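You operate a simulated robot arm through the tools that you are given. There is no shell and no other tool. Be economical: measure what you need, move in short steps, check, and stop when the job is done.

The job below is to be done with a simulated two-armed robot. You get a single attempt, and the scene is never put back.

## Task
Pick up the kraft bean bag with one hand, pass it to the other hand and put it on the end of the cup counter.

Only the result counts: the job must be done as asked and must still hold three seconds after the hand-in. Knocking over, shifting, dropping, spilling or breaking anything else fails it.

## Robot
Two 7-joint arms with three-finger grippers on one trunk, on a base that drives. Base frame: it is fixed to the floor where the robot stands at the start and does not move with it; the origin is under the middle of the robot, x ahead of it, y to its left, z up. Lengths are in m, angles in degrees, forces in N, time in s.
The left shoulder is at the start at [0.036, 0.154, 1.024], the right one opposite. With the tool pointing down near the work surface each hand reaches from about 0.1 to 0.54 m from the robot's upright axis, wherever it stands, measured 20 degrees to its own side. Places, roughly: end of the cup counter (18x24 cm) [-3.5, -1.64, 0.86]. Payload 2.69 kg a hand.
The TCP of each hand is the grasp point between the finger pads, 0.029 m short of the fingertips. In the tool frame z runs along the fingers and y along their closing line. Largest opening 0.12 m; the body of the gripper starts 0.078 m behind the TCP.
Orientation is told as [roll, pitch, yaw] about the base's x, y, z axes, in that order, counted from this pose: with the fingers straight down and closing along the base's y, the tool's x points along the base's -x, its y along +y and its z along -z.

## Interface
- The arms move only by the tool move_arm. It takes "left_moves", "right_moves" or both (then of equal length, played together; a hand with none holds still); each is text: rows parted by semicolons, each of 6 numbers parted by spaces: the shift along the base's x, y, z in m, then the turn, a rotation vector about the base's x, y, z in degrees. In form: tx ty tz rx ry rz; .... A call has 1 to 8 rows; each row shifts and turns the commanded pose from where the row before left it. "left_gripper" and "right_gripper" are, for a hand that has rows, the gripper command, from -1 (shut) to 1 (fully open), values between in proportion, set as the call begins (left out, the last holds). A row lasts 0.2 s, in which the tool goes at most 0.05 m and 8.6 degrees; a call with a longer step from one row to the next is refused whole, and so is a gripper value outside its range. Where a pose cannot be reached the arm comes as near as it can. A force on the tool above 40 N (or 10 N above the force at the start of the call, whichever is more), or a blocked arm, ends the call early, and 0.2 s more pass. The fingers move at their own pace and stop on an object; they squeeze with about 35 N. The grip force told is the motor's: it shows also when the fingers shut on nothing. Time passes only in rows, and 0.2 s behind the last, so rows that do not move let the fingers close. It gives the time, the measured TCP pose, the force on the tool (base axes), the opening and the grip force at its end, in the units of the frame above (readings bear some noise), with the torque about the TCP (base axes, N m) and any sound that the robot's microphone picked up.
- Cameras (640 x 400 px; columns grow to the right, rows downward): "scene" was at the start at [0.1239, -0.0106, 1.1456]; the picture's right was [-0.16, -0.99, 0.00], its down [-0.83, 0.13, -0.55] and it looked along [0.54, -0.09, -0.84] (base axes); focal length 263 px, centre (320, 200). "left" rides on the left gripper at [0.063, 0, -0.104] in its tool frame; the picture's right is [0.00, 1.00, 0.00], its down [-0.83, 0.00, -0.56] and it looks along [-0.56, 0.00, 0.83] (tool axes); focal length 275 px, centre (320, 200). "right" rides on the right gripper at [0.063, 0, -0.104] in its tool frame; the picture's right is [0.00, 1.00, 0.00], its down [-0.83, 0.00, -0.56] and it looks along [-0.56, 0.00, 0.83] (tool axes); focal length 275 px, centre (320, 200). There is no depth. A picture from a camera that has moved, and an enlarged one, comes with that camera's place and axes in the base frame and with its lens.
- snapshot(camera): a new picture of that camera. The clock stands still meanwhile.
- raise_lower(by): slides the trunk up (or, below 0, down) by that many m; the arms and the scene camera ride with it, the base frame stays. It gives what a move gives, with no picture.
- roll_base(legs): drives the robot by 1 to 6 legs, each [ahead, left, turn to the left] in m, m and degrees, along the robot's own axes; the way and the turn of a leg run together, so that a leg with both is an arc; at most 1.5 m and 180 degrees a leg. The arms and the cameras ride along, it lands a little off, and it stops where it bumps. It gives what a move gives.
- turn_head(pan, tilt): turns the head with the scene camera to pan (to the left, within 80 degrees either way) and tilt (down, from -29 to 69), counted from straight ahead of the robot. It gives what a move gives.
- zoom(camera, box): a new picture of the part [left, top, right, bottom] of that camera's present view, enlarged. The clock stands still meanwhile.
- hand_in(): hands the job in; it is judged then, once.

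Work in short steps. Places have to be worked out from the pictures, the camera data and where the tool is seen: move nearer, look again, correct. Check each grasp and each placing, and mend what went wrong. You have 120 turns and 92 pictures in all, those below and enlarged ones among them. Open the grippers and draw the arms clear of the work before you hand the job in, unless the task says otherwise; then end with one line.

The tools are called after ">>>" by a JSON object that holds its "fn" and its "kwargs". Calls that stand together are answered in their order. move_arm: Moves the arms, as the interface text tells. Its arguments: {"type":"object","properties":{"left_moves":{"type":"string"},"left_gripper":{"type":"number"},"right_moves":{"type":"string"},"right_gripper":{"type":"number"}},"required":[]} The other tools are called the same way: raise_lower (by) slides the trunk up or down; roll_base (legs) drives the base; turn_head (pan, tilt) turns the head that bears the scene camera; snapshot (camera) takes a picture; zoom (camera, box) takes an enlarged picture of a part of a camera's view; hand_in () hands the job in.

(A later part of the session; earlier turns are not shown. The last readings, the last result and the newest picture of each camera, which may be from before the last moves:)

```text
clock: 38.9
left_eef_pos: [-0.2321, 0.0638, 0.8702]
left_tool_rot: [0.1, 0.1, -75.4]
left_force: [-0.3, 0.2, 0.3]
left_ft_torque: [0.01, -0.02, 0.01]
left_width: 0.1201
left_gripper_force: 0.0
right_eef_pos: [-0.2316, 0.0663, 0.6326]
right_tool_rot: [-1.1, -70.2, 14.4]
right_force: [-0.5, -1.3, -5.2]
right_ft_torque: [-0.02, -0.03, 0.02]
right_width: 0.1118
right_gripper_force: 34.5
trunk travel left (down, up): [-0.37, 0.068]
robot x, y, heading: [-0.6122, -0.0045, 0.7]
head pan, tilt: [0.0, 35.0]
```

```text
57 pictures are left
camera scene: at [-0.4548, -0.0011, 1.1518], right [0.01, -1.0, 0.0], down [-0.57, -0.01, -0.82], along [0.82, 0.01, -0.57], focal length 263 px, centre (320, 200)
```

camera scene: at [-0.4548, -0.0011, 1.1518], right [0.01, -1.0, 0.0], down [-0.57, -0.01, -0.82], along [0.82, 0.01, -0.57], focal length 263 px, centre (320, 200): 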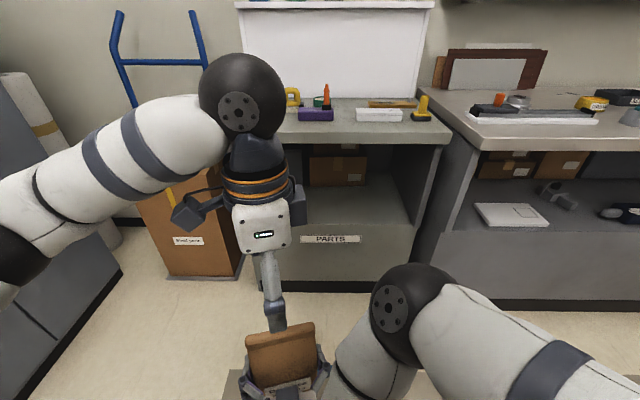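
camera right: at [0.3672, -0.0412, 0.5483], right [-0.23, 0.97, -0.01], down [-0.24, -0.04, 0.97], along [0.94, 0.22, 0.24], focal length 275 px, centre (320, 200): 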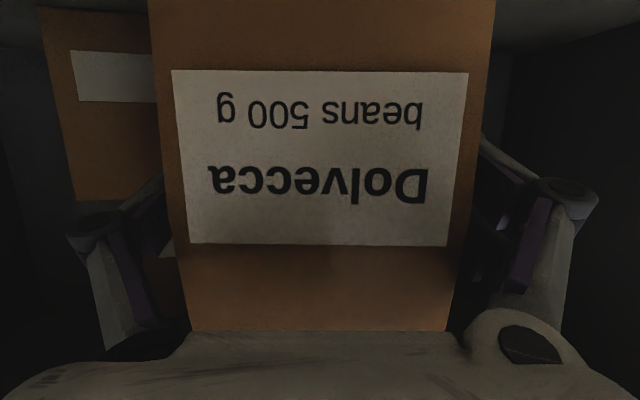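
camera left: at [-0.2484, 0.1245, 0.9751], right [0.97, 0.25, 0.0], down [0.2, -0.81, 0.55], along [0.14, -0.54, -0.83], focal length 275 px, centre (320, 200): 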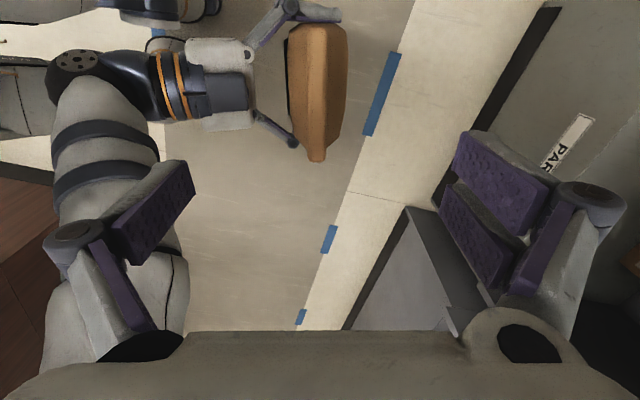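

Left hand is well centred over the bag's seam (top ≈0.733). I narrow the left opening to ~0.08 and descend part way.

>>> {"fn": "move_arm", "kwargs": {"left_moves": "0 0 0 0 0 0; 0 0 -0.025 0 0 0; 0 0 -0.03 0 0 0; 0 0 -0.03 0 0 0; 0 0 0 0 0 0", "left_gripper": 0.35}}

>>> {"fn": "snapshot", "kwargs": {"camera": "left"}}

```text
clock: 40.1
left_eef_pos: [-0.2409, 0.0906, 0.8263]
left_tool_rot: [0.7, 0.4, -74.5]
left_force: [0.6, 0.8, 0.1]
left_ft_torque: [-0.02, 0.01, -0.03]
left_width: 0.0812
left_gripper_force: 0.1
left hand out of reach, approached as far as the arm can: row 2, 3, 4
right_eef_pos: [-0.2327, 0.0654, 0.6324]
right_tool_rot: [-1.1, -70.2, 14.5]
right_force: [0.0, -0.2, -4.7]
right_ft_torque: [0.03, -0.02, 0.02]
right_width: 0.112
right_gripper_force: 34.8
trunk travel left (down, up): [-0.37, 0.068]
robot x, y, heading: [-0.6114, -0.0036, 0.7]
head pan, tilt: [0.0, 35.0]
```

```text
56 pictures are left
camera left: at [-0.2582, 0.1499, 0.9295], right [0.96, 0.26, 0.01], down [0.21, -0.81, 0.55], along [0.15, -0.53, -0.83], focal length 275 px, centre (320, 200)
```

left: 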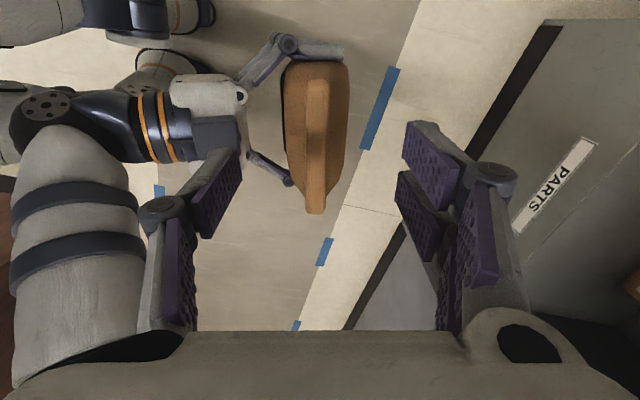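

Left joints limit descent there, so I return it to the reachable pose and instead raise the bag into the left fingers. First left back to (−0.232, 0.065, 0.87) and right up by 0.07.

>>> {"fn": "move_arm", "kwargs": {"left_moves": "0 0 0.03 0 0 0; 0 0 0.03 0 0 0; 0 0 0.025 0 0 0; 0 0 0 0 0 0; 0 0 0 0 0 0; 0 0 0 0 0 0", "right_moves": "0 0 0 0 0 0; 0 0 0 0 0 0; 0 0 0 0 0 0; 0 0 0.025 0 0 0; 0 0 0.025 0 0 0; 0 0 0.02 0 0 0"}}

>>> {"fn": "snapshot", "kwargs": {"camera": "left"}}

```text
clock: 41.5
left_eef_pos: [-0.2407, 0.0791, 0.902]
left_tool_rot: [0.0, 0.1, -75.6]
left_force: [-0.1, -0.2, -0.5]
left_ft_torque: [0.03, -0.03, 0.01]
left_width: 0.0809
left_gripper_force: 0.0
left hand out of reach, approached as far as the arm can: row 1
right_eef_pos: [-0.233, 0.0648, 0.7021]
right_tool_rot: [-1.1, -70.2, 14.5]
right_force: [0.1, 0.6, -4.5]
right_ft_torque: [-0.03, 0.0, -0.03]
right_width: 0.112
right_gripper_force: 34.7
trunk travel left (down, up): [-0.37, 0.068]
robot x, y, heading: [-0.6133, -0.0024, 0.7]
head pan, tilt: [0.0, 35.0]
```

```text
55 pictures are left
camera left: at [-0.2565, 0.1411, 1.0059], right [0.97, 0.24, 0.0], down [0.2, -0.81, 0.55], along [0.14, -0.54, -0.83], focal length 275 px, centre (320, 200)
```

left: 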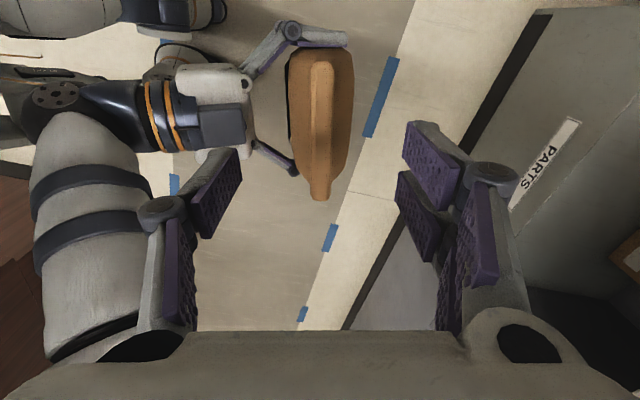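

Align left in xy and raise the bag 0.08 more.

>>> {"fn": "move_arm", "kwargs": {"left_moves": "0.008 -0.014 0 0 0 0; 0 0 0 0 0 0; 0 0 0 0 0 0; 0 0 0 0 0 0; 0 0 0 0 0 0", "right_moves": "0 0 0 0 0 0; 0 0 0.025 0 0 0; 0 0 0.025 0 0 0; 0 0 0.02 0 0 0; 0 0 0.01 0 0 0"}}

>>> {"fn": "snapshot", "kwargs": {"camera": "left"}}

>>> {"fn": "snapshot", "kwargs": {"camera": "scene"}}

```text
clock: 42.7
left_eef_pos: [-0.2329, 0.0658, 0.9023]
left_tool_rot: [0.0, 0.1, -75.5]
left_force: [-0.7, 0.3, 0.5]
left_ft_torque: [-0.02, 0.01, 0.05]
left_width: 0.0808
left_gripper_force: 0.0
right_eef_pos: [-0.2308, 0.0659, 0.782]
right_tool_rot: [-1.1, -70.0, 14.4]
right_force: [0.3, -1.1, -5.4]
right_ft_torque: [0.0, 0.01, -0.04]
right_width: 0.112
right_gripper_force: 35.3
trunk travel left (down, up): [-0.37, 0.068]
robot x, y, heading: [-0.6138, -0.0028, 0.5]
head pan, tilt: [0.0, 35.0]
```

```text
54 pictures are left
camera left: at [-0.2488, 0.127, 1.0056], right [0.97, 0.25, 0.0], down [0.2, -0.81, 0.55], along [0.14, -0.54, -0.83], focal length 275 px, centre (320, 200)
```

left: 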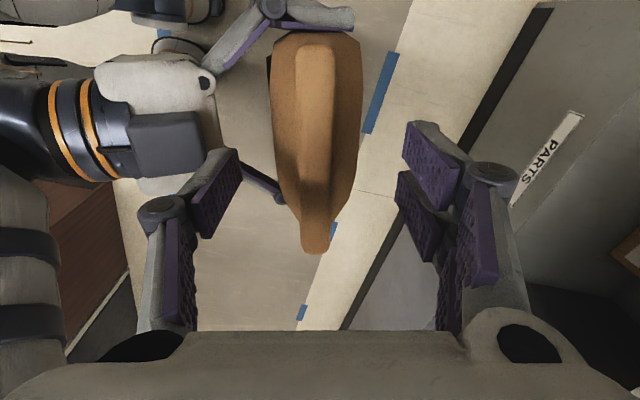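

```text
53 pictures are left
camera scene: at [-0.4548, -0.001, 1.1517], right [0.01, -1.0, 0.0], down [-0.57, -0.01, -0.82], along [0.82, 0.01, -0.57], focal length 263 px, centre (320, 200)
```

scene: 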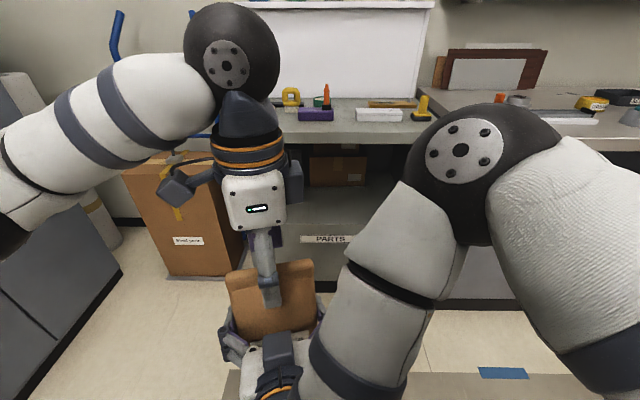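

Well centred. Raise the bag 0.04 more so the seam sits ~2 cm above the left TCP.

>>> {"fn": "move_arm", "kwargs": {"right_moves": "0 0 0.01 0 0 0; 0 0 0.01 0 0 0; 0 0 0.01 0 0 0; 0 0 0.012 0 0 0; 0 0 0 0 0 0"}}

>>> {"fn": "snapshot", "kwargs": {"camera": "left"}}

>>> {"fn": "zoom", "kwargs": {"camera": "scene", "box": [180, 180, 372, 300]}}

```text
clock: 43.9
left_eef_pos: [-0.2331, 0.0657, 0.902]
left_tool_rot: [0.0, 0.1, -75.5]
left_force: [-0.4, -0.5, 0.0]
left_ft_torque: [-0.02, -0.02, 0.01]
left_width: 0.0809
left_gripper_force: 0.1
right_eef_pos: [-0.2316, 0.065, 0.8247]
right_tool_rot: [-1.1, -70.0, 14.3]
right_force: [0.6, 0.0, -3.9]
right_ft_torque: [0.04, 0.01, 0.02]
right_width: 0.112
right_gripper_force: 35.1
trunk travel left (down, up): [-0.37, 0.068]
robot x, y, heading: [-0.6081, -0.006, 0.5]
head pan, tilt: [0.0, 35.0]
```

```text
52 pictures are left
camera left: at [-0.2488, 0.1271, 1.0056], right [0.97, 0.25, 0.0], down [0.2, -0.81, 0.55], along [0.14, -0.54, -0.83], focal length 275 px, centre (320, 200)
```

left: 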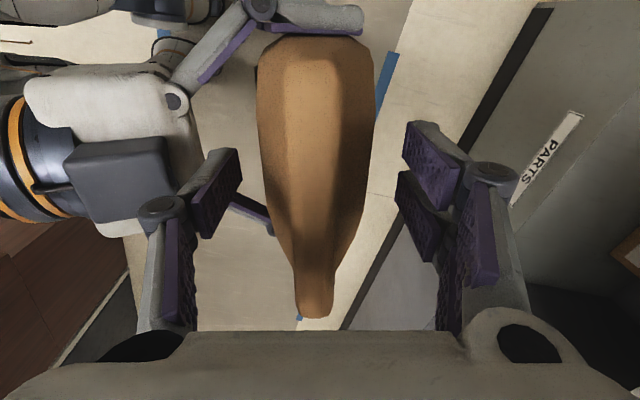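

```text
3.33 times, centred on (276, 240) of scene
camera zoom: at [-0.4548, -0.001, 1.1517], right [0.01, -1.0, 0.0], down [-0.57, -0.01, -0.82], along [0.82, 0.01, -0.57], focal length 877 px, centre (467, 67)
```

zoom: 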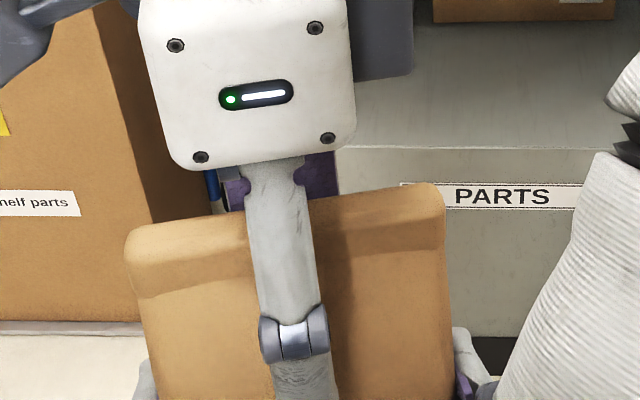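

The top seam band is ~2.5 cm tall with parallel faces, bulging below it; I lower the bag 2.4 cm so the left finger pads grip only that band, then close the left gripper.

>>> {"fn": "move_arm", "kwargs": {"right_moves": "0 0 -0.008 0 0 0; 0 0 -0.008 0 0 0; 0 0 -0.008 0 0 0; 0 0 0 0 0 0"}}

>>> {"fn": "move_arm", "kwargs": {"left_moves": "0 0 0 0 0 0; 0 0 0 0 0 0; 0 0 0 0 0 0; 0 0 0 0 0 0", "left_gripper": -1}}

>>> {"fn": "snapshot", "kwargs": {"camera": "left"}}

>>> {"fn": "zoom", "kwargs": {"camera": "scene", "box": [180, 200, 372, 320]}}

```text
clock: 44.9
left_eef_pos: [-0.2323, 0.0663, 0.9017]
left_tool_rot: [0.0, 0.1, -75.4]
left_force: [0.6, 0.8, 0.0]
left_ft_torque: [0.01, 0.03, 0.02]
left_width: 0.0809
left_gripper_force: 0.0
right_eef_pos: [-0.2311, 0.0648, 0.8005]
right_tool_rot: [-1.0, -70.2, 14.4]
right_force: [-0.1, 0.1, -5.9]
right_ft_torque: [0.0, 0.01, -0.02]
right_width: 0.1119
right_gripper_force: 34.5
trunk travel left (down, up): [-0.37, 0.068]
robot x, y, heading: [-0.612, -0.0062, 0.4]
head pan, tilt: [0.0, 35.0]
```

```text
clock: 45.9
left_eef_pos: [-0.2342, 0.0654, 0.9022]
left_tool_rot: [-0.2, 0.0, -75.7]
left_force: [-23.1, -5.1, 16.2]
left_ft_torque: [-0.1, 1.09, -0.91]
left_width: 0.039
left_gripper_force: 35.4
right_eef_pos: [-0.2312, 0.0658, 0.7999]
right_tool_rot: [-1.3, -70.2, 14.6]
right_force: [23.1, 5.2, -21.9]
right_ft_torque: [-0.46, 1.19, 0.91]
right_width: 0.1119
right_gripper_force: 35.1
trunk travel left (down, up): [-0.37, 0.068]
robot x, y, heading: [-0.6099, -0.0042, 0.8]
head pan, tilt: [0.0, 35.0]
```

```text
50 pictures are left
camera left: at [-0.2492, 0.1268, 1.0059], right [0.97, 0.24, 0.0], down [0.2, -0.81, 0.56], along [0.13, -0.54, -0.83], focal length 275 px, centre (320, 200)
```

left: 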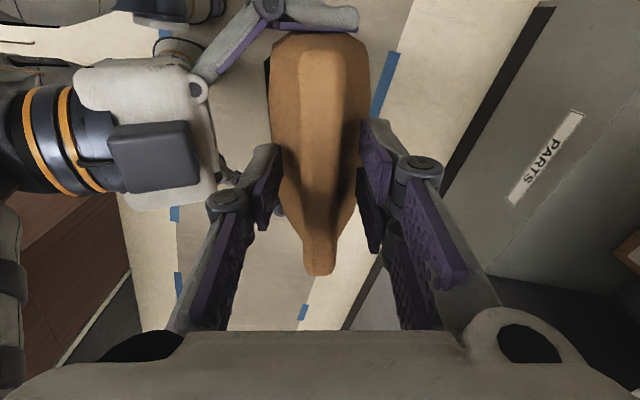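

```text
3.33 times, centred on (276, 260) of scene
camera zoom: at [-0.4548, -0.001, 1.1517], right [0.01, -1.0, 0.0], down [-0.57, -0.01, -0.82], along [0.82, 0.01, -0.57], focal length 877 px, centre (467, 0)
```

zoom: 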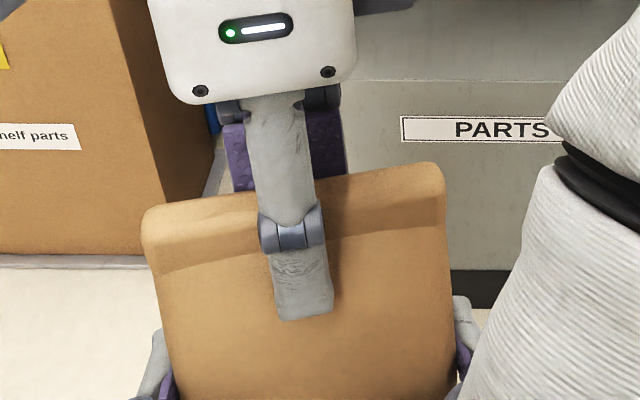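

Forces show the tips pressing on the bulge and off-centre by a few mm. I reopen the left, lower the bag 1.5 cm more, shift the left hand slightly toward −x, and close again.

>>> {"fn": "move_arm", "kwargs": {"left_moves": "0 0 0 0 0 0; 0 0 0 0 0 0; -0.003 -0.001 0 0 0 0; 0 0 0 0 0 0", "right_moves": "0 0 0 0 0 0; 0 0 0 0 0 0; 0 0 -0.008 0 0 0; 0 0 -0.007 0 0 0", "left_gripper": 0.2}}

>>> {"fn": "snapshot", "kwargs": {"camera": "left"}}

```text
clock: 46.9
left_eef_pos: [-0.2358, 0.0654, 0.9017]
left_tool_rot: [0.0, 0.2, -75.5]
left_force: [1.1, 0.3, 0.1]
left_ft_torque: [0.02, -0.02, 0.03]
left_width: 0.072
left_gripper_force: 0.0
right_eef_pos: [-0.2315, 0.065, 0.7857]
right_tool_rot: [-1.0, -70.2, 14.5]
right_force: [-0.2, -0.8, -4.9]
right_ft_torque: [-0.01, -0.03, 0.01]
right_width: 0.1119
right_gripper_force: 34.7
trunk travel left (down, up): [-0.37, 0.068]
robot x, y, heading: [-0.6085, -0.0037, 1.0]
head pan, tilt: [0.0, 35.0]
```

```text
48 pictures are left
camera left: at [-0.2517, 0.1262, 1.0055], right [0.97, 0.25, 0.0], down [0.2, -0.81, 0.55], along [0.14, -0.54, -0.83], focal length 275 px, centre (320, 200)
```

left: 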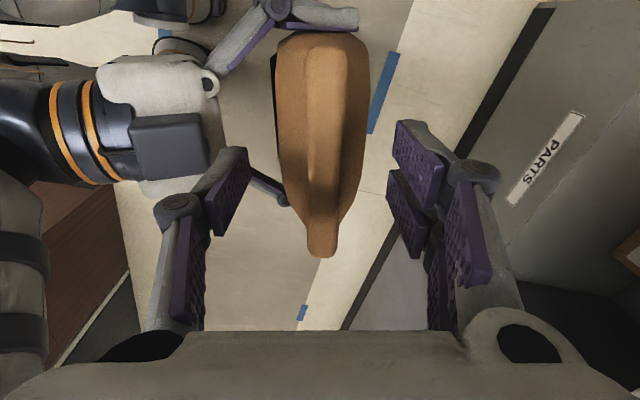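

Seam centred. Close left again.

>>> {"fn": "move_arm", "kwargs": {"left_moves": "0 0 0 0 0 0; 0 0 0 0 0 0; 0 0 0 0 0 0; 0 0 0 0 0 0", "left_gripper": -1}}

>>> {"fn": "zoom", "kwargs": {"camera": "scene", "box": [180, 200, 372, 320]}}

>>> {"fn": "snapshot", "kwargs": {"camera": "left"}}

```text
clock: 47.9
left_eef_pos: [-0.2346, 0.066, 0.9016]
left_tool_rot: [0.0, 0.1, -75.6]
left_force: [9.7, 5.9, 3.8]
left_ft_torque: [0.17, -0.41, -0.92]
left_width: 0.0289
left_gripper_force: 35.5
right_eef_pos: [-0.2323, 0.0648, 0.7856]
right_tool_rot: [-1.3, -70.2, 14.4]
right_force: [-10.0, -6.7, -8.0]
right_ft_torque: [0.6, -0.77, 0.93]
right_width: 0.112
right_gripper_force: 34.8
trunk travel left (down, up): [-0.37, 0.068]
robot x, y, heading: [-0.6115, -0.0047, 0.7]
head pan, tilt: [0.0, 35.0]
```

```text
3.33 times, centred on (276, 260) of scene
camera zoom: at [-0.4548, -0.001, 1.1517], right [0.01, -1.0, 0.0], down [-0.57, -0.01, -0.82], along [0.82, 0.01, -0.57], focal length 877 px, centre (467, 0)
```

zoom: 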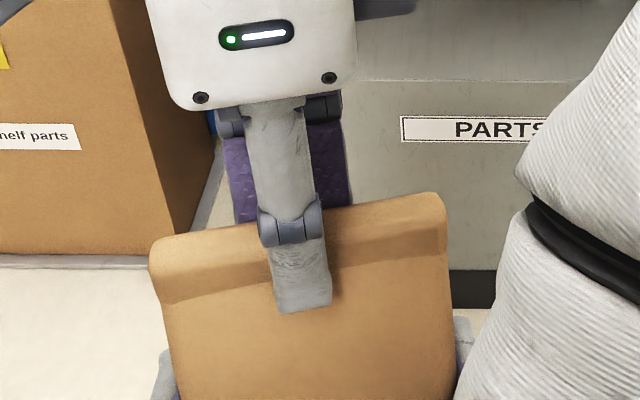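

```text
46 pictures are left
camera left: at [-0.2517, 0.1263, 1.0058], right [0.97, 0.25, 0.0], down [0.2, -0.81, 0.55], along [0.14, -0.54, -0.83], focal length 275 px, centre (320, 200)
```

left: 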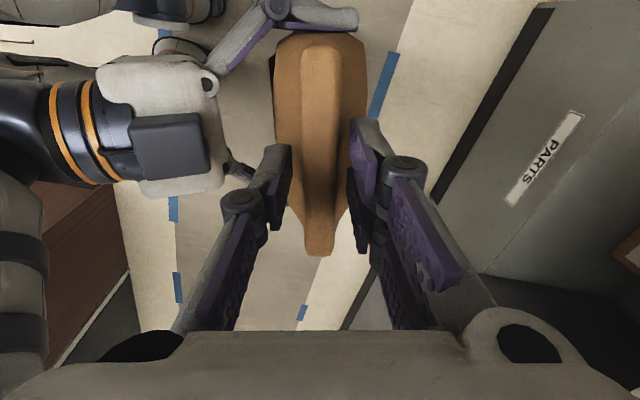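

Now gripping the seam band (0.029 m, little vertical force). Release with the right hand and check that the left holds.

>>> {"fn": "move_arm", "kwargs": {"right_moves": "0 0 0 0 0 0; 0 0 0 0 0 0; 0 0 0 0 0 0", "right_gripper": 1}}

>>> {"fn": "snapshot", "kwargs": {"camera": "right"}}

>>> {"fn": "snapshot", "kwargs": {"camera": "left"}}

```text
clock: 48.7
left_eef_pos: [-0.2362, 0.0645, 0.9021]
left_tool_rot: [0.0, 0.0, -75.7]
left_force: [0.7, 0.2, 0.2]
left_ft_torque: [0.04, 0.02, 0.0]
left_width: 0.0284
left_gripper_force: 35.2
right_eef_pos: [-0.232, 0.0638, 0.7857]
right_tool_rot: [-1.1, -70.2, 14.5]
right_force: [0.4, -1.3, 0.8]
right_ft_torque: [0.02, 0.0, 0.0]
right_width: 0.12
right_gripper_force: 0.1
trunk travel left (down, up): [-0.37, 0.068]
robot x, y, heading: [-0.6119, -0.0071, 0.7]
head pan, tilt: [0.0, 35.0]
```

```text
45 pictures are left
camera right: at [-0.3474, 0.0372, 0.7615], right [-0.23, 0.97, -0.01], down [-0.24, -0.05, 0.97], along [0.94, 0.23, 0.24], focal length 275 px, centre (320, 200)
```

right: 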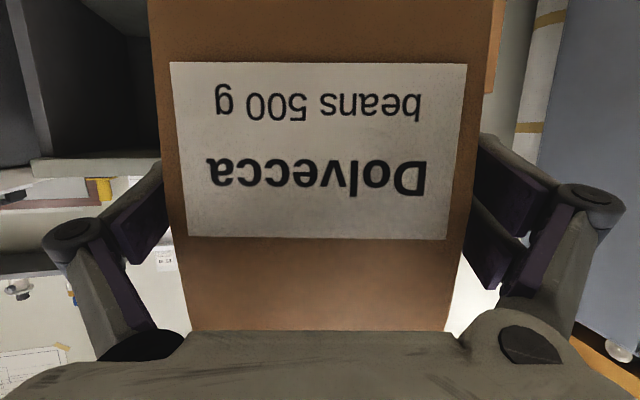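

```text
44 pictures are left
camera left: at [-0.2518, 0.1261, 1.0055], right [0.97, 0.24, 0.0], down [0.2, -0.81, 0.55], along [0.14, -0.54, -0.83], focal length 275 px, centre (320, 200)
```

left: 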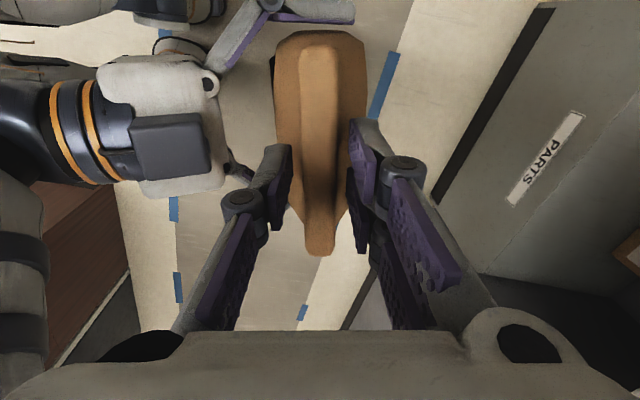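

Bag stays put. Left force doesn't yet show the weight, so I withdraw the right hand slowly and watch.

>>> {"fn": "move_arm", "kwargs": {"right_moves": "-0.01 -0.0025 0 0 0 0; -0.01 -0.0025 0 0 0 0; 0 0 0 0 0 0"}}

>>> {"fn": "snapshot", "kwargs": {"camera": "left"}}

```text
clock: 49.5
left_eef_pos: [-0.2344, 0.0657, 0.9014]
left_tool_rot: [0.0, 0.2, -75.4]
left_force: [0.3, 0.7, -0.8]
left_ft_torque: [-0.02, -0.01, 0.0]
left_width: 0.0285
left_gripper_force: 35.1
right_eef_pos: [-0.247, 0.0566, 0.7868]
right_tool_rot: [0.0, -70.2, 12.6]
right_force: [-0.7, -0.2, -0.1]
right_ft_torque: [-0.02, 0.01, -0.03]
right_width: 0.1199
right_gripper_force: 0.0
trunk travel left (down, up): [-0.37, 0.068]
robot x, y, heading: [-0.6077, -0.0035, 0.7]
head pan, tilt: [0.0, 35.0]
```

```text
43 pictures are left
camera left: at [-0.2518, 0.1262, 1.0055], right [0.97, 0.25, 0.0], down [0.2, -0.81, 0.55], along [0.14, -0.54, -0.83], focal length 275 px, centre (320, 200)
```

left: 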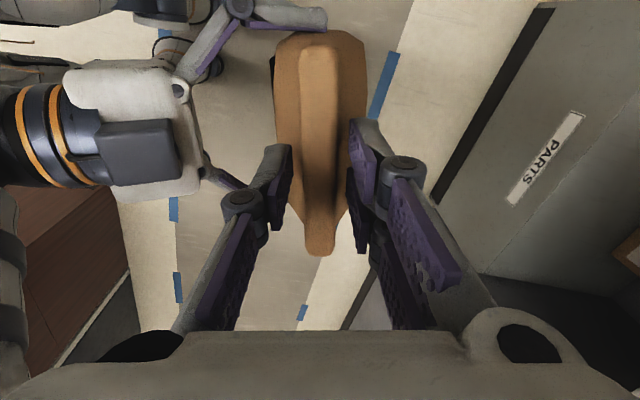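

Bag steady in the left. Continue withdrawing right.

>>> {"fn": "move_arm", "kwargs": {"right_moves": "-0.01 -0.0025 0 0 0 0; -0.01 -0.0025 0 0 0 0; -0.01 -0.0025 0 0 0 0; 0 0 0 0 0 0"}}

>>> {"fn": "snapshot", "kwargs": {"camera": "left"}}

```text
clock: 50.5
left_eef_pos: [-0.2365, 0.065, 0.901]
left_tool_rot: [0.0, 0.1, -75.5]
left_force: [0.0, -0.8, 0.0]
left_ft_torque: [-0.04, 0.04, 0.0]
left_width: 0.0284
left_gripper_force: 34.7
right_eef_pos: [-0.2818, 0.0503, 0.7846]
right_tool_rot: [-1.2, -70.0, 14.3]
right_force: [-0.4, -0.3, -0.8]
right_ft_torque: [-0.02, 0.0, -0.01]
right_width: 0.12
right_gripper_force: 0.1
trunk travel left (down, up): [-0.37, 0.068]
robot x, y, heading: [-0.6104, -0.0028, 0.8]
head pan, tilt: [0.0, 35.0]
```

```text
42 pictures are left
camera left: at [-0.2518, 0.1262, 1.0055], right [0.97, 0.25, 0.0], down [0.2, -0.81, 0.55], along [0.14, -0.54, -0.83], focal length 275 px, centre (320, 200)
```

left: 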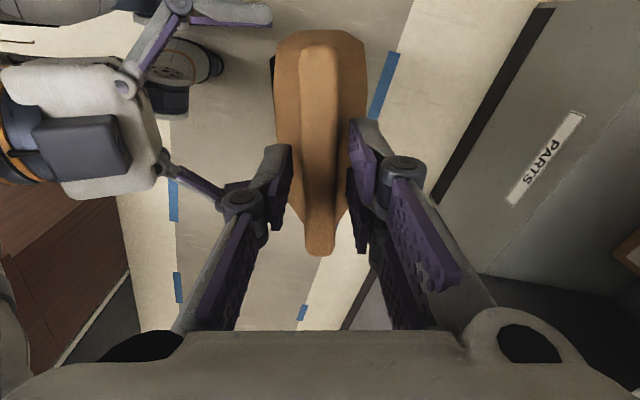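

The bag is in the left hand alone. Move the right hand clear (back, down, to its side).

>>> {"fn": "move_arm", "kwargs": {"right_moves": "-0.02 -0.005 0 0 0 0; -0.01 -0.015 -0.02 0 0 0; 0 -0.03 -0.03 0 0 0; 0 -0.035 -0.03 0 0 0; 0 -0.04 -0.03 0 0 0; 0 -0.04 -0.02 0 0 0; 0 -0.03 0 0 0 0"}}

>>> {"fn": "turn_head", "kwargs": {"pan": -80, "tilt": 20}}

>>> {"fn": "snapshot", "kwargs": {"camera": "scene"}}

>>> {"fn": "turn_head", "kwargs": {"pan": 80, "tilt": 20}}

>>> {"fn": "snapshot", "kwargs": {"camera": "scene"}}

```text
clock: 52.1
left_eef_pos: [-0.2373, 0.0656, 0.9033]
left_tool_rot: [0.0, 0.1, -75.7]
left_force: [-0.6, -0.2, -0.2]
left_ft_torque: [-0.01, 0.01, 0.02]
left_width: 0.0281
left_gripper_force: 35.1
right_eef_pos: [-0.2581, -0.1334, 0.6595]
right_tool_rot: [-0.8, -70.0, 14.2]
right_force: [-1.7, -0.7, 0.6]
right_ft_torque: [0.0, 0.06, -0.03]
right_width: 0.1202
right_gripper_force: 0.0
right hand out of reach, approached as far as the arm can: row 1, 2, 3, 4, 5, 6, 7
trunk travel left (down, up): [-0.37, 0.068]
robot x, y, heading: [-0.6146, -0.0017, 0.5]
head pan, tilt: [0.0, 35.0]
```

```text
clock: 53.6
left_eef_pos: [-0.2359, 0.0653, 0.9022]
left_tool_rot: [-0.1, 0.0, -75.6]
left_force: [-0.1, -1.2, 0.1]
left_ft_torque: [0.03, -0.01, -0.04]
left_width: 0.0286
left_gripper_force: 35.6
right_eef_pos: [-0.2582, -0.1327, 0.6589]
right_tool_rot: [-1.1, -70.0, 14.4]
right_force: [0.2, 0.1, 0.1]
right_ft_torque: [0.0, 0.01, -0.04]
right_width: 0.1198
right_gripper_force: 0.1
trunk travel left (down, up): [-0.37, 0.068]
robot x, y, heading: [-0.6149, -0.0053, 0.9]
head pan, tilt: [-80.0, 20.0]
```

```text
41 pictures are left
camera scene: at [-0.5254, -0.0936, 1.1756], right [-0.98, -0.19, 0.0], down [-0.06, 0.34, -0.94], along [0.18, -0.92, -0.34], focal length 263 px, centre (320, 200)
```

scene: 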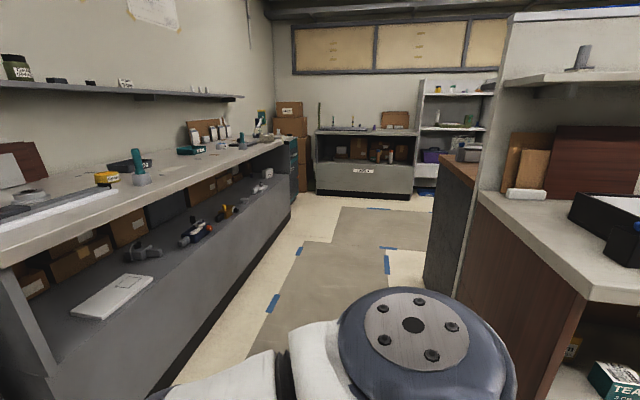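

```text
clock: 56.1
left_eef_pos: [-0.2367, 0.0655, 0.9007]
left_tool_rot: [0.0, 0.1, -75.7]
left_force: [0.2, 0.5, 0.1]
left_ft_torque: [0.0, 0.04, 0.0]
left_width: 0.0284
left_gripper_force: 34.6
right_eef_pos: [-0.2573, -0.132, 0.6596]
right_tool_rot: [-1.1, -70.0, 14.3]
right_force: [1.1, 0.6, -0.3]
right_ft_torque: [0.03, 0.0, 0.03]
right_width: 0.12
right_gripper_force: 0.1
trunk travel left (down, up): [-0.37, 0.068]
robot x, y, heading: [-0.6108, -0.0074, 1.0]
head pan, tilt: [80.0, 20.0]
```

```text
40 pictures are left
camera scene: at [-0.5278, 0.0898, 1.1756], right [0.99, -0.16, 0.0], down [-0.06, -0.34, -0.94], along [0.15, 0.93, -0.34], focal length 263 px, centre (320, 200)
```

scene: 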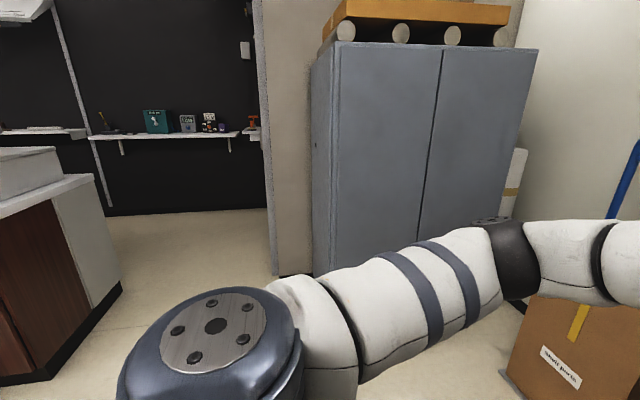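

Behind the robot (−x) seems open between the wood counter's end (y≈−1.0) and another counter (y≈1.1). I turn in place 180° and look.

>>> {"fn": "turn_head", "kwargs": {"pan": 0, "tilt": 20}}

>>> {"fn": "roll_base", "kwargs": {"legs": [[0, 0, 90], [0, 0, 90]]}}

>>> {"fn": "snapshot", "kwargs": {"camera": "scene"}}

```text
clock: 57.6
left_eef_pos: [-0.2351, 0.0647, 0.9011]
left_tool_rot: [0.0, 0.0, -75.7]
left_force: [0.1, -0.1, 0.0]
left_ft_torque: [0.0, 0.02, 0.01]
left_width: 0.028
left_gripper_force: 35.0
right_eef_pos: [-0.2578, -0.1324, 0.6592]
right_tool_rot: [-1.1, -70.0, 14.5]
right_force: [0.5, -0.4, -0.5]
right_ft_torque: [0.02, 0.04, 0.02]
right_width: 0.1199
right_gripper_force: 0.1
trunk travel left (down, up): [-0.37, 0.068]
robot x, y, heading: [-0.6118, -0.0002, 0.4]
head pan, tilt: [0.0, 20.0]
```

```text
clock: 65.7
left_eef_pos: [-0.9859, -0.077, 0.9026]
left_tool_rot: [0.0, 0.1, 105.2]
left_force: [-0.2, 0.1, -0.2]
left_ft_torque: [-0.03, -0.01, 0.0]
left_width: 0.028
left_gripper_force: 35.0
right_eef_pos: [-0.9654, 0.1214, 0.6598]
right_tool_rot: [-1.2, -70.0, -164.9]
right_force: [-0.1, -0.3, 0.0]
right_ft_torque: [0.0, 0.02, 0.0]
right_width: 0.12
right_gripper_force: 0.0
trunk travel left (down, up): [-0.37, 0.068]
robot x, y, heading: [-0.6105, -0.0024, -178.7]
head pan, tilt: [0.0, 20.0]
```

```text
39 pictures are left
camera scene: at [-0.7705, -0.0071, 1.1756], right [-0.03, 1.0, 0.0], down [0.34, 0.01, -0.94], along [-0.94, -0.02, -0.34], focal length 263 px, centre (320, 200)
```

scene: 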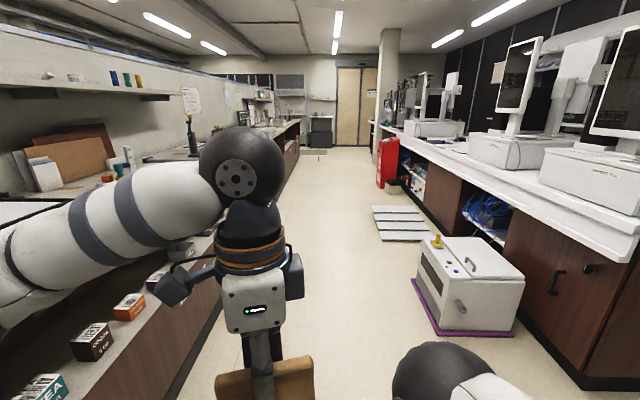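

The view is along a corridor toward −x; counters run along y≈−0.6 on the left. I drive 1.4 m ahead and look left.

>>> {"fn": "roll_base", "kwargs": {"legs": [[0, 0, -1.3], [1.4, 0, 0]]}}

>>> {"fn": "turn_head", "kwargs": {"pan": 40, "tilt": 15}}

>>> {"fn": "snapshot", "kwargs": {"camera": "scene"}}

```text
clock: 73.0
left_eef_pos: [-2.3974, -0.0637, 0.9019]
left_tool_rot: [0.0, 0.2, 103.4]
left_force: [0.0, 1.7, 0.5]
left_ft_torque: [0.0, -0.01, 0.03]
left_width: 0.0276
left_gripper_force: 35.1
right_eef_pos: [-2.3729, 0.1336, 0.6593]
right_tool_rot: [-1.1, -70.0, -166.6]
right_force: [0.2, 0.3, 0.9]
right_ft_torque: [0.0, -0.01, 0.02]
right_width: 0.1201
right_gripper_force: 0.0
trunk travel left (down, up): [-0.37, 0.068]
robot x, y, heading: [-2.0225, -0.0021, 179.7]
head pan, tilt: [0.0, 20.0]
```

```text
clock: 74.1
left_eef_pos: [-2.3991, -0.0649, 0.9019]
left_tool_rot: [0.0, 0.0, 103.6]
left_force: [0.2, 0.0, -0.1]
left_ft_torque: [0.0, 0.0, 0.01]
left_width: 0.0277
left_gripper_force: 35.0
right_eef_pos: [-2.3737, 0.1325, 0.6602]
right_tool_rot: [-1.2, -70.0, -166.6]
right_force: [0.5, 0.2, -0.3]
right_ft_torque: [0.0, -0.01, -0.02]
right_width: 0.12
right_gripper_force: 0.1
trunk travel left (down, up): [-0.37, 0.068]
robot x, y, heading: [-2.0223, -0.0025, 179.7]
head pan, tilt: [40.0, 15.0]
```

```text
38 pictures are left
camera scene: at [-2.1603, -0.061, 1.1837], right [-0.64, 0.77, 0.0], down [0.2, 0.17, -0.97], along [-0.74, -0.62, -0.26], focal length 263 px, centre (320, 200)
```

scene: 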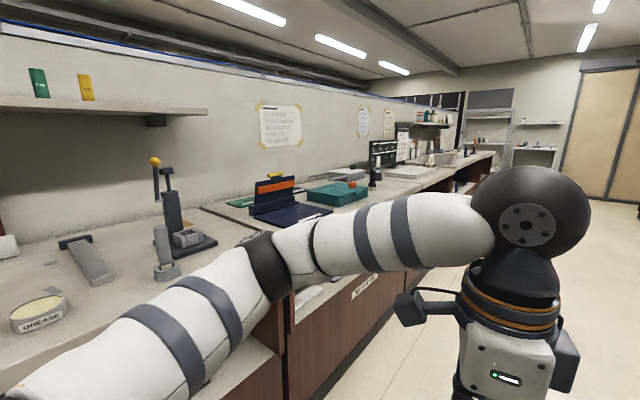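

The target (y≈−1.64) lies behind this row's partition wall (y≈−1.3), so the cup counter faces the other aisle. I back up, then turn to face −y down the side aisle.

>>> {"fn": "turn_head", "kwargs": {"pan": 0, "tilt": 25}}

>>> {"fn": "roll_base", "kwargs": {"legs": [[-0.85, 0, 0], [-0.83, 0, 0], [0, 0, 90]]}}

>>> {"fn": "snapshot", "kwargs": {"camera": "scene"}}

```text
clock: 75.2
left_eef_pos: [-2.3983, -0.0644, 0.9031]
left_tool_rot: [0.0, 0.1, 103.6]
left_force: [0.6, 0.6, 0.1]
left_ft_torque: [0.0, -0.02, -0.01]
left_width: 0.0274
left_gripper_force: 35.1
right_eef_pos: [-2.3721, 0.1337, 0.6596]
right_tool_rot: [-1.1, -69.9, -166.6]
right_force: [0.7, -0.3, -0.2]
right_ft_torque: [0.01, -0.01, -0.02]
right_width: 0.12
right_gripper_force: 0.0
trunk travel left (down, up): [-0.37, 0.068]
robot x, y, heading: [-2.0237, -0.001, 179.7]
head pan, tilt: [0.0, 25.0]
```

```text
clock: 87.6
left_eef_pos: [-0.283, -0.3893, 0.9016]
left_tool_rot: [0.0, 0.1, -166.2]
left_force: [-0.4, -0.7, 0.1]
left_ft_torque: [-0.01, -0.04, -0.01]
left_width: 0.0273
left_gripper_force: 34.8
right_eef_pos: [-0.4805, -0.3664, 0.6594]
right_tool_rot: [-1.1, -70.1, -76.1]
right_force: [-0.7, 0.5, -0.5]
right_ft_torque: [0.02, -0.01, 0.02]
right_width: 0.1202
right_gripper_force: 0.2
trunk travel left (down, up): [-0.37, 0.068]
robot x, y, heading: [-0.3473, -0.0145, -89.6]
head pan, tilt: [0.0, 25.0]
```

```text
37 pictures are left
camera scene: at [-0.3465, -0.1727, 1.1675], right [-1.0, 0.0, 0.0], down [0.0, 0.42, -0.91], along [0.0, -0.91, -0.42], focal length 263 px, centre (320, 200)
```

scene: 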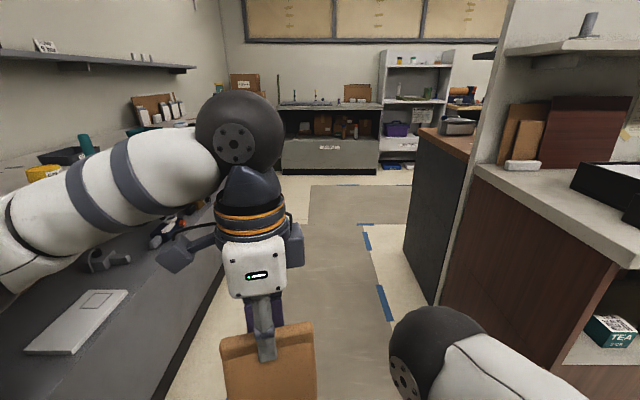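

Aisle is clear; the cup counter (dark cabinet with wood top, y≈−1.3…−1.95) starts at x≈−1. Drive 2.4 m ahead, then turn right to face −x.

>>> {"fn": "roll_base", "kwargs": {"legs": [[1.2, 0, 0], [1.25, 0, 0]]}}

>>> {"fn": "turn_head", "kwargs": {"pan": -75, "tilt": 20}}

>>> {"fn": "snapshot", "kwargs": {"camera": "scene"}}

```text
clock: 99.6
left_eef_pos: [-0.2748, -2.8439, 0.9012]
left_tool_rot: [0.0, 0.1, -166.1]
left_force: [0.5, 0.7, -0.1]
left_ft_torque: [0.0, -0.01, 0.0]
left_width: 0.0267
left_gripper_force: 35.2
right_eef_pos: [-0.4722, -2.8212, 0.6608]
right_tool_rot: [-1.0, -70.0, -76.0]
right_force: [0.5, 0.3, 0.6]
right_ft_torque: [0.0, -0.02, 0.03]
right_width: 0.12
right_gripper_force: 0.0
trunk travel left (down, up): [-0.37, 0.068]
robot x, y, heading: [-0.3424, -2.4714, -89.8]
head pan, tilt: [0.0, 25.0]
```

```text
clock: 101.0
left_eef_pos: [-0.2738, -2.8443, 0.9021]
left_tool_rot: [0.0, 0.2, -166.0]
left_force: [-0.2, 0.3, -0.3]
left_ft_torque: [0.01, 0.02, -0.01]
left_width: 0.0268
left_gripper_force: 35.3
right_eef_pos: [-0.4718, -2.8201, 0.6602]
right_tool_rot: [-1.1, -70.0, -76.0]
right_force: [0.4, -0.1, -0.7]
right_ft_torque: [0.01, -0.01, 0.01]
right_width: 0.1201
right_gripper_force: 0.0
trunk travel left (down, up): [-0.37, 0.068]
robot x, y, heading: [-0.3411, -2.4691, -89.7]
head pan, tilt: [-75.0, 20.0]
```

```text
36 pictures are left
camera scene: at [-0.4284, -2.56, 1.1756], right [-0.26, 0.96, 0.0], down [0.33, 0.09, -0.94], along [-0.91, -0.25, -0.34], focal length 263 px, centre (320, 200)
```

scene: 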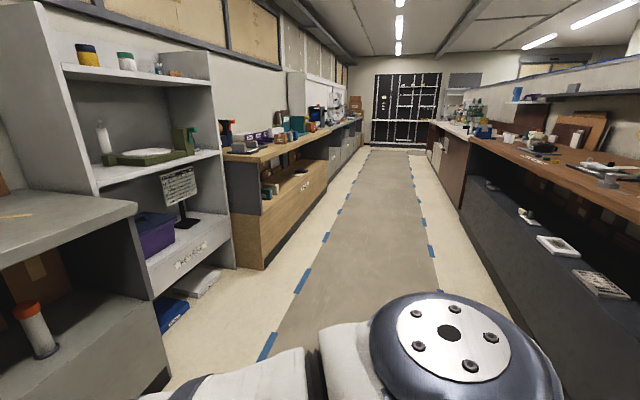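

The cup counter's target projects near (485,138). Zoom there, and check the grip on the bag.

>>> {"fn": "zoom", "kwargs": {"camera": "scene", "box": [410, 80, 570, 180]}}

>>> {"fn": "snapshot", "kwargs": {"camera": "left"}}

```text
4.00 times, centred on (490, 130) of scene
camera zoom: at [-0.4284, -2.56, 1.1756], right [-0.26, 0.96, 0.0], down [0.33, 0.09, -0.94], along [-0.91, -0.25, -0.34], focal length 1052 px, centre (-360, 480)
```

zoom: 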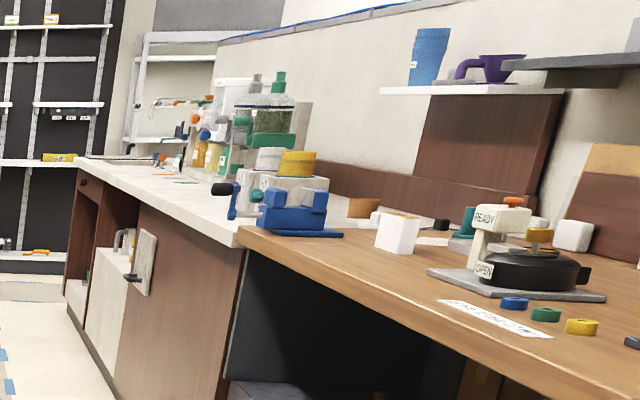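

```text
34 pictures are left
camera left: at [-0.213, -2.8293, 1.0054], right [0.24, -0.97, 0.0], down [-0.81, -0.2, 0.55], along [-0.54, -0.13, -0.83], focal length 275 px, centre (320, 200)
```

left: 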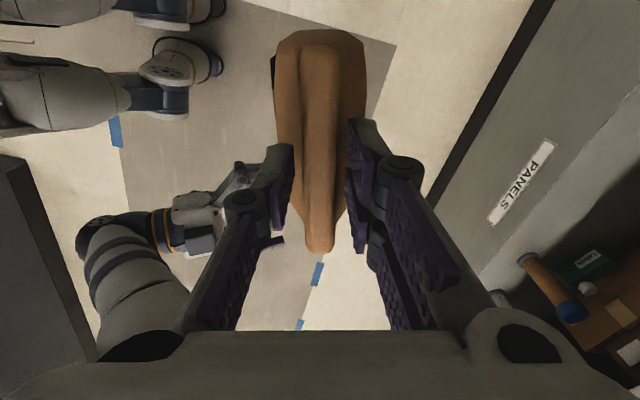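

Far end of the wood-topped cup counter is at x≈−3.5, reached facing +y from this aisle. I raise the trunk, turn right, drive to x≈−3.3 and view the zone.

>>> {"fn": "raise_lower", "kwargs": {"by": 0.06}}

>>> {"fn": "roll_base", "kwargs": {"legs": [[0, 0, -90], [1.0, 0, 0], [1.0, 0, 0], [0.5, 0, 0]]}}

>>> {"fn": "turn_head", "kwargs": {"pan": -50, "tilt": 25}}

>>> {"fn": "snapshot", "kwargs": {"camera": "scene"}}

>>> {"fn": "snapshot", "kwargs": {"camera": "left"}}

```text
clock: 102.0
left_eef_pos: [-0.2737, -2.8259, 1.0331]
left_tool_rot: [10.7, -2.5, -166.0]
left_force: [-0.7, -1.2, -6.0]
left_ft_torque: [0.16, 0.01, 0.0]
left_width: 0.0263
left_gripper_force: 34.7
right_eef_pos: [-0.4723, -2.8209, 0.7188]
right_tool_rot: [-0.9, -69.9, -76.1]
right_force: [-1.1, 0.0, -0.1]
right_ft_torque: [-0.03, -0.02, 0.01]
right_width: 0.1201
right_gripper_force: 0.1
trunk travel left (down, up): [-0.43, 0.008]
robot x, y, heading: [-0.3346, -2.4654, -89.6]
head pan, tilt: [-75.0, 20.0]
```

```text
clock: 118.4
left_eef_pos: [-3.2033, -2.5405, 1.0342]
left_tool_rot: [10.7, -2.5, 103.7]
left_force: [-1.0, 0.2, -5.4]
left_ft_torque: [-0.01, -0.1, -0.01]
left_width: 0.0258
left_gripper_force: 35.4
right_eef_pos: [-3.197, -2.3421, 0.7189]
right_tool_rot: [-1.1, -70.0, -166.3]
right_force: [-0.9, 0.1, 0.1]
right_ft_torque: [-0.01, 0.01, -0.01]
right_width: 0.12
right_gripper_force: 0.2
trunk travel left (down, up): [-0.43, 0.008]
robot x, y, heading: [-2.8443, -2.4769, -180.1]
head pan, tilt: [-75.0, 20.0]
```

```text
clock: 119.3
left_eef_pos: [-3.2039, -2.5396, 1.0342]
left_tool_rot: [10.8, -2.6, 103.8]
left_force: [-1.0, -0.9, -4.4]
left_ft_torque: [0.0, -0.08, 0.01]
left_width: 0.0254
left_gripper_force: 35.2
right_eef_pos: [-3.1975, -2.342, 0.7198]
right_tool_rot: [-1.2, -70.0, -166.3]
right_force: [0.1, -1.3, 0.3]
right_ft_torque: [-0.01, -0.02, 0.01]
right_width: 0.1198
right_gripper_force: 0.1
trunk travel left (down, up): [-0.43, 0.008]
robot x, y, heading: [-2.8438, -2.4785, -180.2]
head pan, tilt: [-50.0, 25.0]
```

```text
33 pictures are left
camera scene: at [-2.9169, -2.4046, 1.2375], right [0.77, 0.64, 0.0], down [0.27, -0.32, -0.91], along [-0.58, 0.69, -0.42], focal length 263 px, centre (320, 200)
```

scene: 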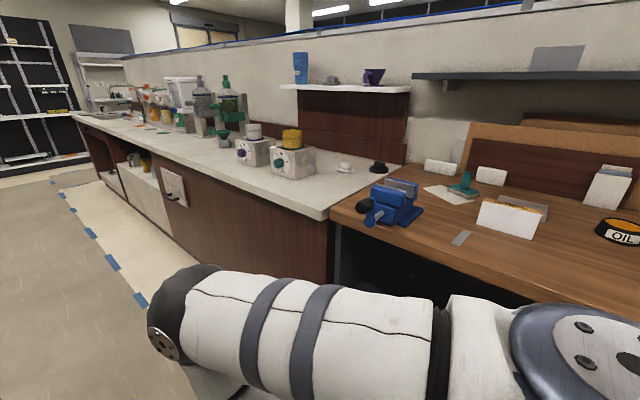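

```text
32 pictures are left
camera left: at [-3.1692, -2.6014, 1.1329], right [-0.95, -0.24, 0.19], down [-0.09, 0.81, 0.58], along [-0.29, 0.54, -0.79], focal length 275 px, centre (320, 200)
```

left: 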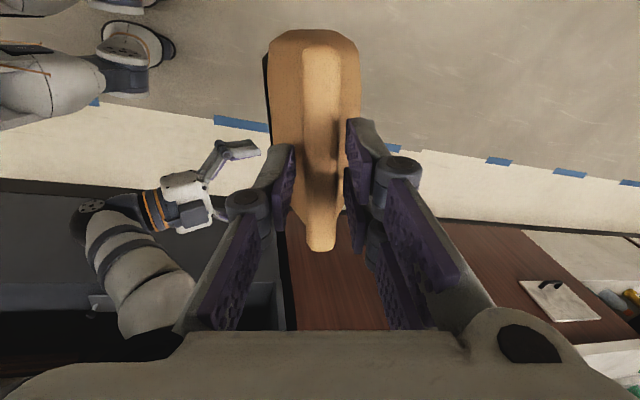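

The zone (white counter end around (-3.5,-1.64)) is free, with grinders left, cups behind and a vise on the bench to the right. In the open aisle I bring the right hand up to fingers-down, and level, raise and yaw the left to an easier pose.

>>> {"fn": "move_arm", "kwargs": {"left_moves": "0 0 0.01 0 -5.5 0; 0 0 0.01 0 -5.5 0; 0 0 0.01 0 0 7; 0 0 0.01 0 0 7; 0 0 0.01 0 0 7; 0 0 0.01 0 0 7; 0 0 0.01 0 0 7; 0 0 0.005 0 0 7", "right_moves": "0 0.005 0.03 0 0 -7; 0 0.005 0.03 0 0 -7; 0.01 0 0.035 0 -8.5 0; 0.01 0 0.035 0 -8.5 0; 0.01 0 0.035 0 -8.5 0; 0.01 0 0.035 0 -8.5 0; 0.01 0 0.035 0 -8.5 0; 0.01 0 0.03 0 -8.5 0"}}

>>> {"fn": "snapshot", "kwargs": {"camera": "left"}}

```text
clock: 121.1
left_eef_pos: [-3.1826, -2.5333, 1.1033]
left_tool_rot: [0.1, 0.1, 146.1]
left_force: [-0.4, 0.2, -5.1]
left_ft_torque: [-0.04, 0.0, -0.02]
left_width: 0.0246
left_gripper_force: 34.8
left hand out of reach, approached as far as the arm can: row 1, 2
right_eef_pos: [-3.1758, -2.3541, 0.961]
right_tool_rot: [-1.1, -18.9, 179.9]
right_force: [0.0, 0.0, 0.2]
right_ft_torque: [0.01, 0.01, -0.01]
right_width: 0.12
right_gripper_force: 0.2
right hand out of reach, approached as far as the arm can: row 3, 4, 5
trunk travel left (down, up): [-0.43, 0.008]
robot x, y, heading: [-2.8461, -2.4744, -180.1]
head pan, tilt: [-50.0, 25.0]
```

```text
31 pictures are left
camera left: at [-3.1302, -2.5692, 1.2067], right [-0.56, -0.83, 0.0], down [-0.69, 0.47, 0.55], along [-0.46, 0.31, -0.83], focal length 275 px, centre (320, 200)
```

left: 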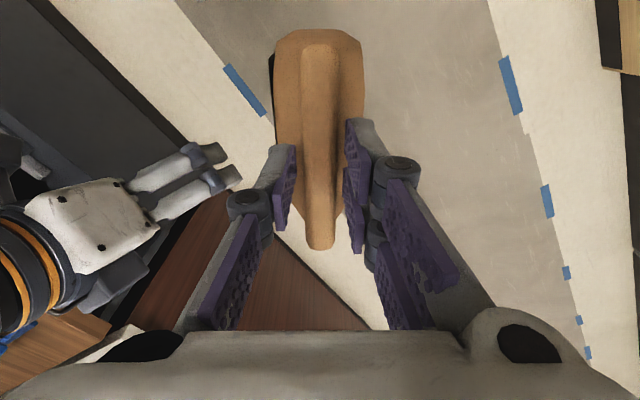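

Left is level at z≈1.10. Finish the right hand's turn, then drive to x≈−3.38 and turn to face the counter.

>>> {"fn": "move_arm", "kwargs": {"right_moves": "0.01 0 0.02 0 -8.5 0; 0.01 0 0.02 0 -8.5 0; 0 0 0.02 0 0 0"}}

>>> {"fn": "roll_base", "kwargs": {"legs": [[0.53, 0, 0], [0, 0, -90]]}}

>>> {"fn": "turn_head", "kwargs": {"pan": 0, "tilt": 35}}

>>> {"fn": "snapshot", "kwargs": {"camera": "scene"}}

```text
clock: 121.9
left_eef_pos: [-3.1815, -2.5338, 1.1028]
left_tool_rot: [0.2, 0.0, 145.9]
left_force: [-0.1, 0.2, -5.3]
left_ft_torque: [-0.04, 0.01, 0.01]
left_width: 0.0246
left_gripper_force: 35.2
right_eef_pos: [-3.1562, -2.3542, 1.0214]
right_tool_rot: [-1.4, -2.0, 179.9]
right_force: [1.0, 1.1, 0.1]
right_ft_torque: [-0.03, 0.02, -0.01]
right_width: 0.1204
right_gripper_force: 0.0
trunk travel left (down, up): [-0.43, 0.008]
robot x, y, heading: [-2.8456, -2.4718, -180.3]
head pan, tilt: [-50.0, 25.0]
```

```text
clock: 128.8
left_eef_pos: [-3.436, -2.1386, 1.1036]
left_tool_rot: [0.2, 0.1, 56.5]
left_force: [1.1, -0.2, -5.8]
left_ft_torque: [-0.03, 0.02, 0.0]
left_width: 0.0243
left_gripper_force: 35.0
right_eef_pos: [-3.2566, -2.1622, 1.0211]
right_tool_rot: [-1.5, -2.1, 90.6]
right_force: [-0.6, 0.5, 0.2]
right_ft_torque: [0.02, -0.02, 0.06]
right_width: 0.12
right_gripper_force: 0.0
trunk travel left (down, up): [-0.43, 0.008]
robot x, y, heading: [-3.375, -2.4751, 90.8]
head pan, tilt: [-50.0, 25.0]
```

```text
clock: 129.9
left_eef_pos: [-3.4367, -2.1399, 1.1023]
left_tool_rot: [0.1, 0.0, 56.7]
left_force: [0.5, 0.3, -5.4]
left_ft_torque: [-0.02, 0.03, -0.01]
left_width: 0.0244
left_gripper_force: 35.0
right_eef_pos: [-3.2561, -2.163, 1.0215]
right_tool_rot: [-1.4, -2.1, 90.5]
right_force: [-0.4, 0.3, -0.4]
right_ft_torque: [0.02, 0.01, -0.02]
right_width: 0.1198
right_gripper_force: 0.1
trunk travel left (down, up): [-0.43, 0.008]
robot x, y, heading: [-3.3718, -2.4746, 90.8]
head pan, tilt: [0.0, 35.0]
```

```text
30 pictures are left
camera scene: at [-3.3741, -2.3732, 1.2217], right [1.0, 0.01, 0.0], down [0.01, -0.57, -0.82], along [-0.01, 0.82, -0.57], focal length 263 px, centre (320, 200)
```

scene: 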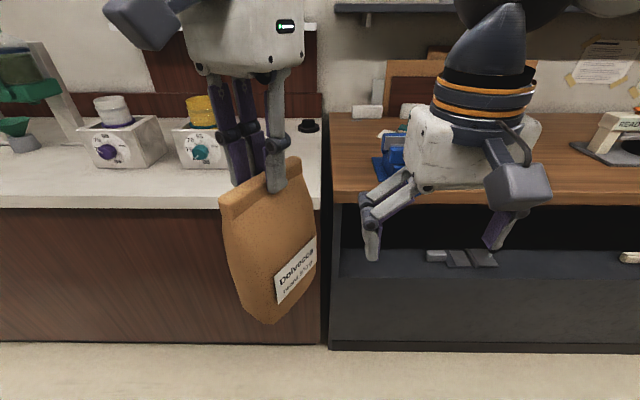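

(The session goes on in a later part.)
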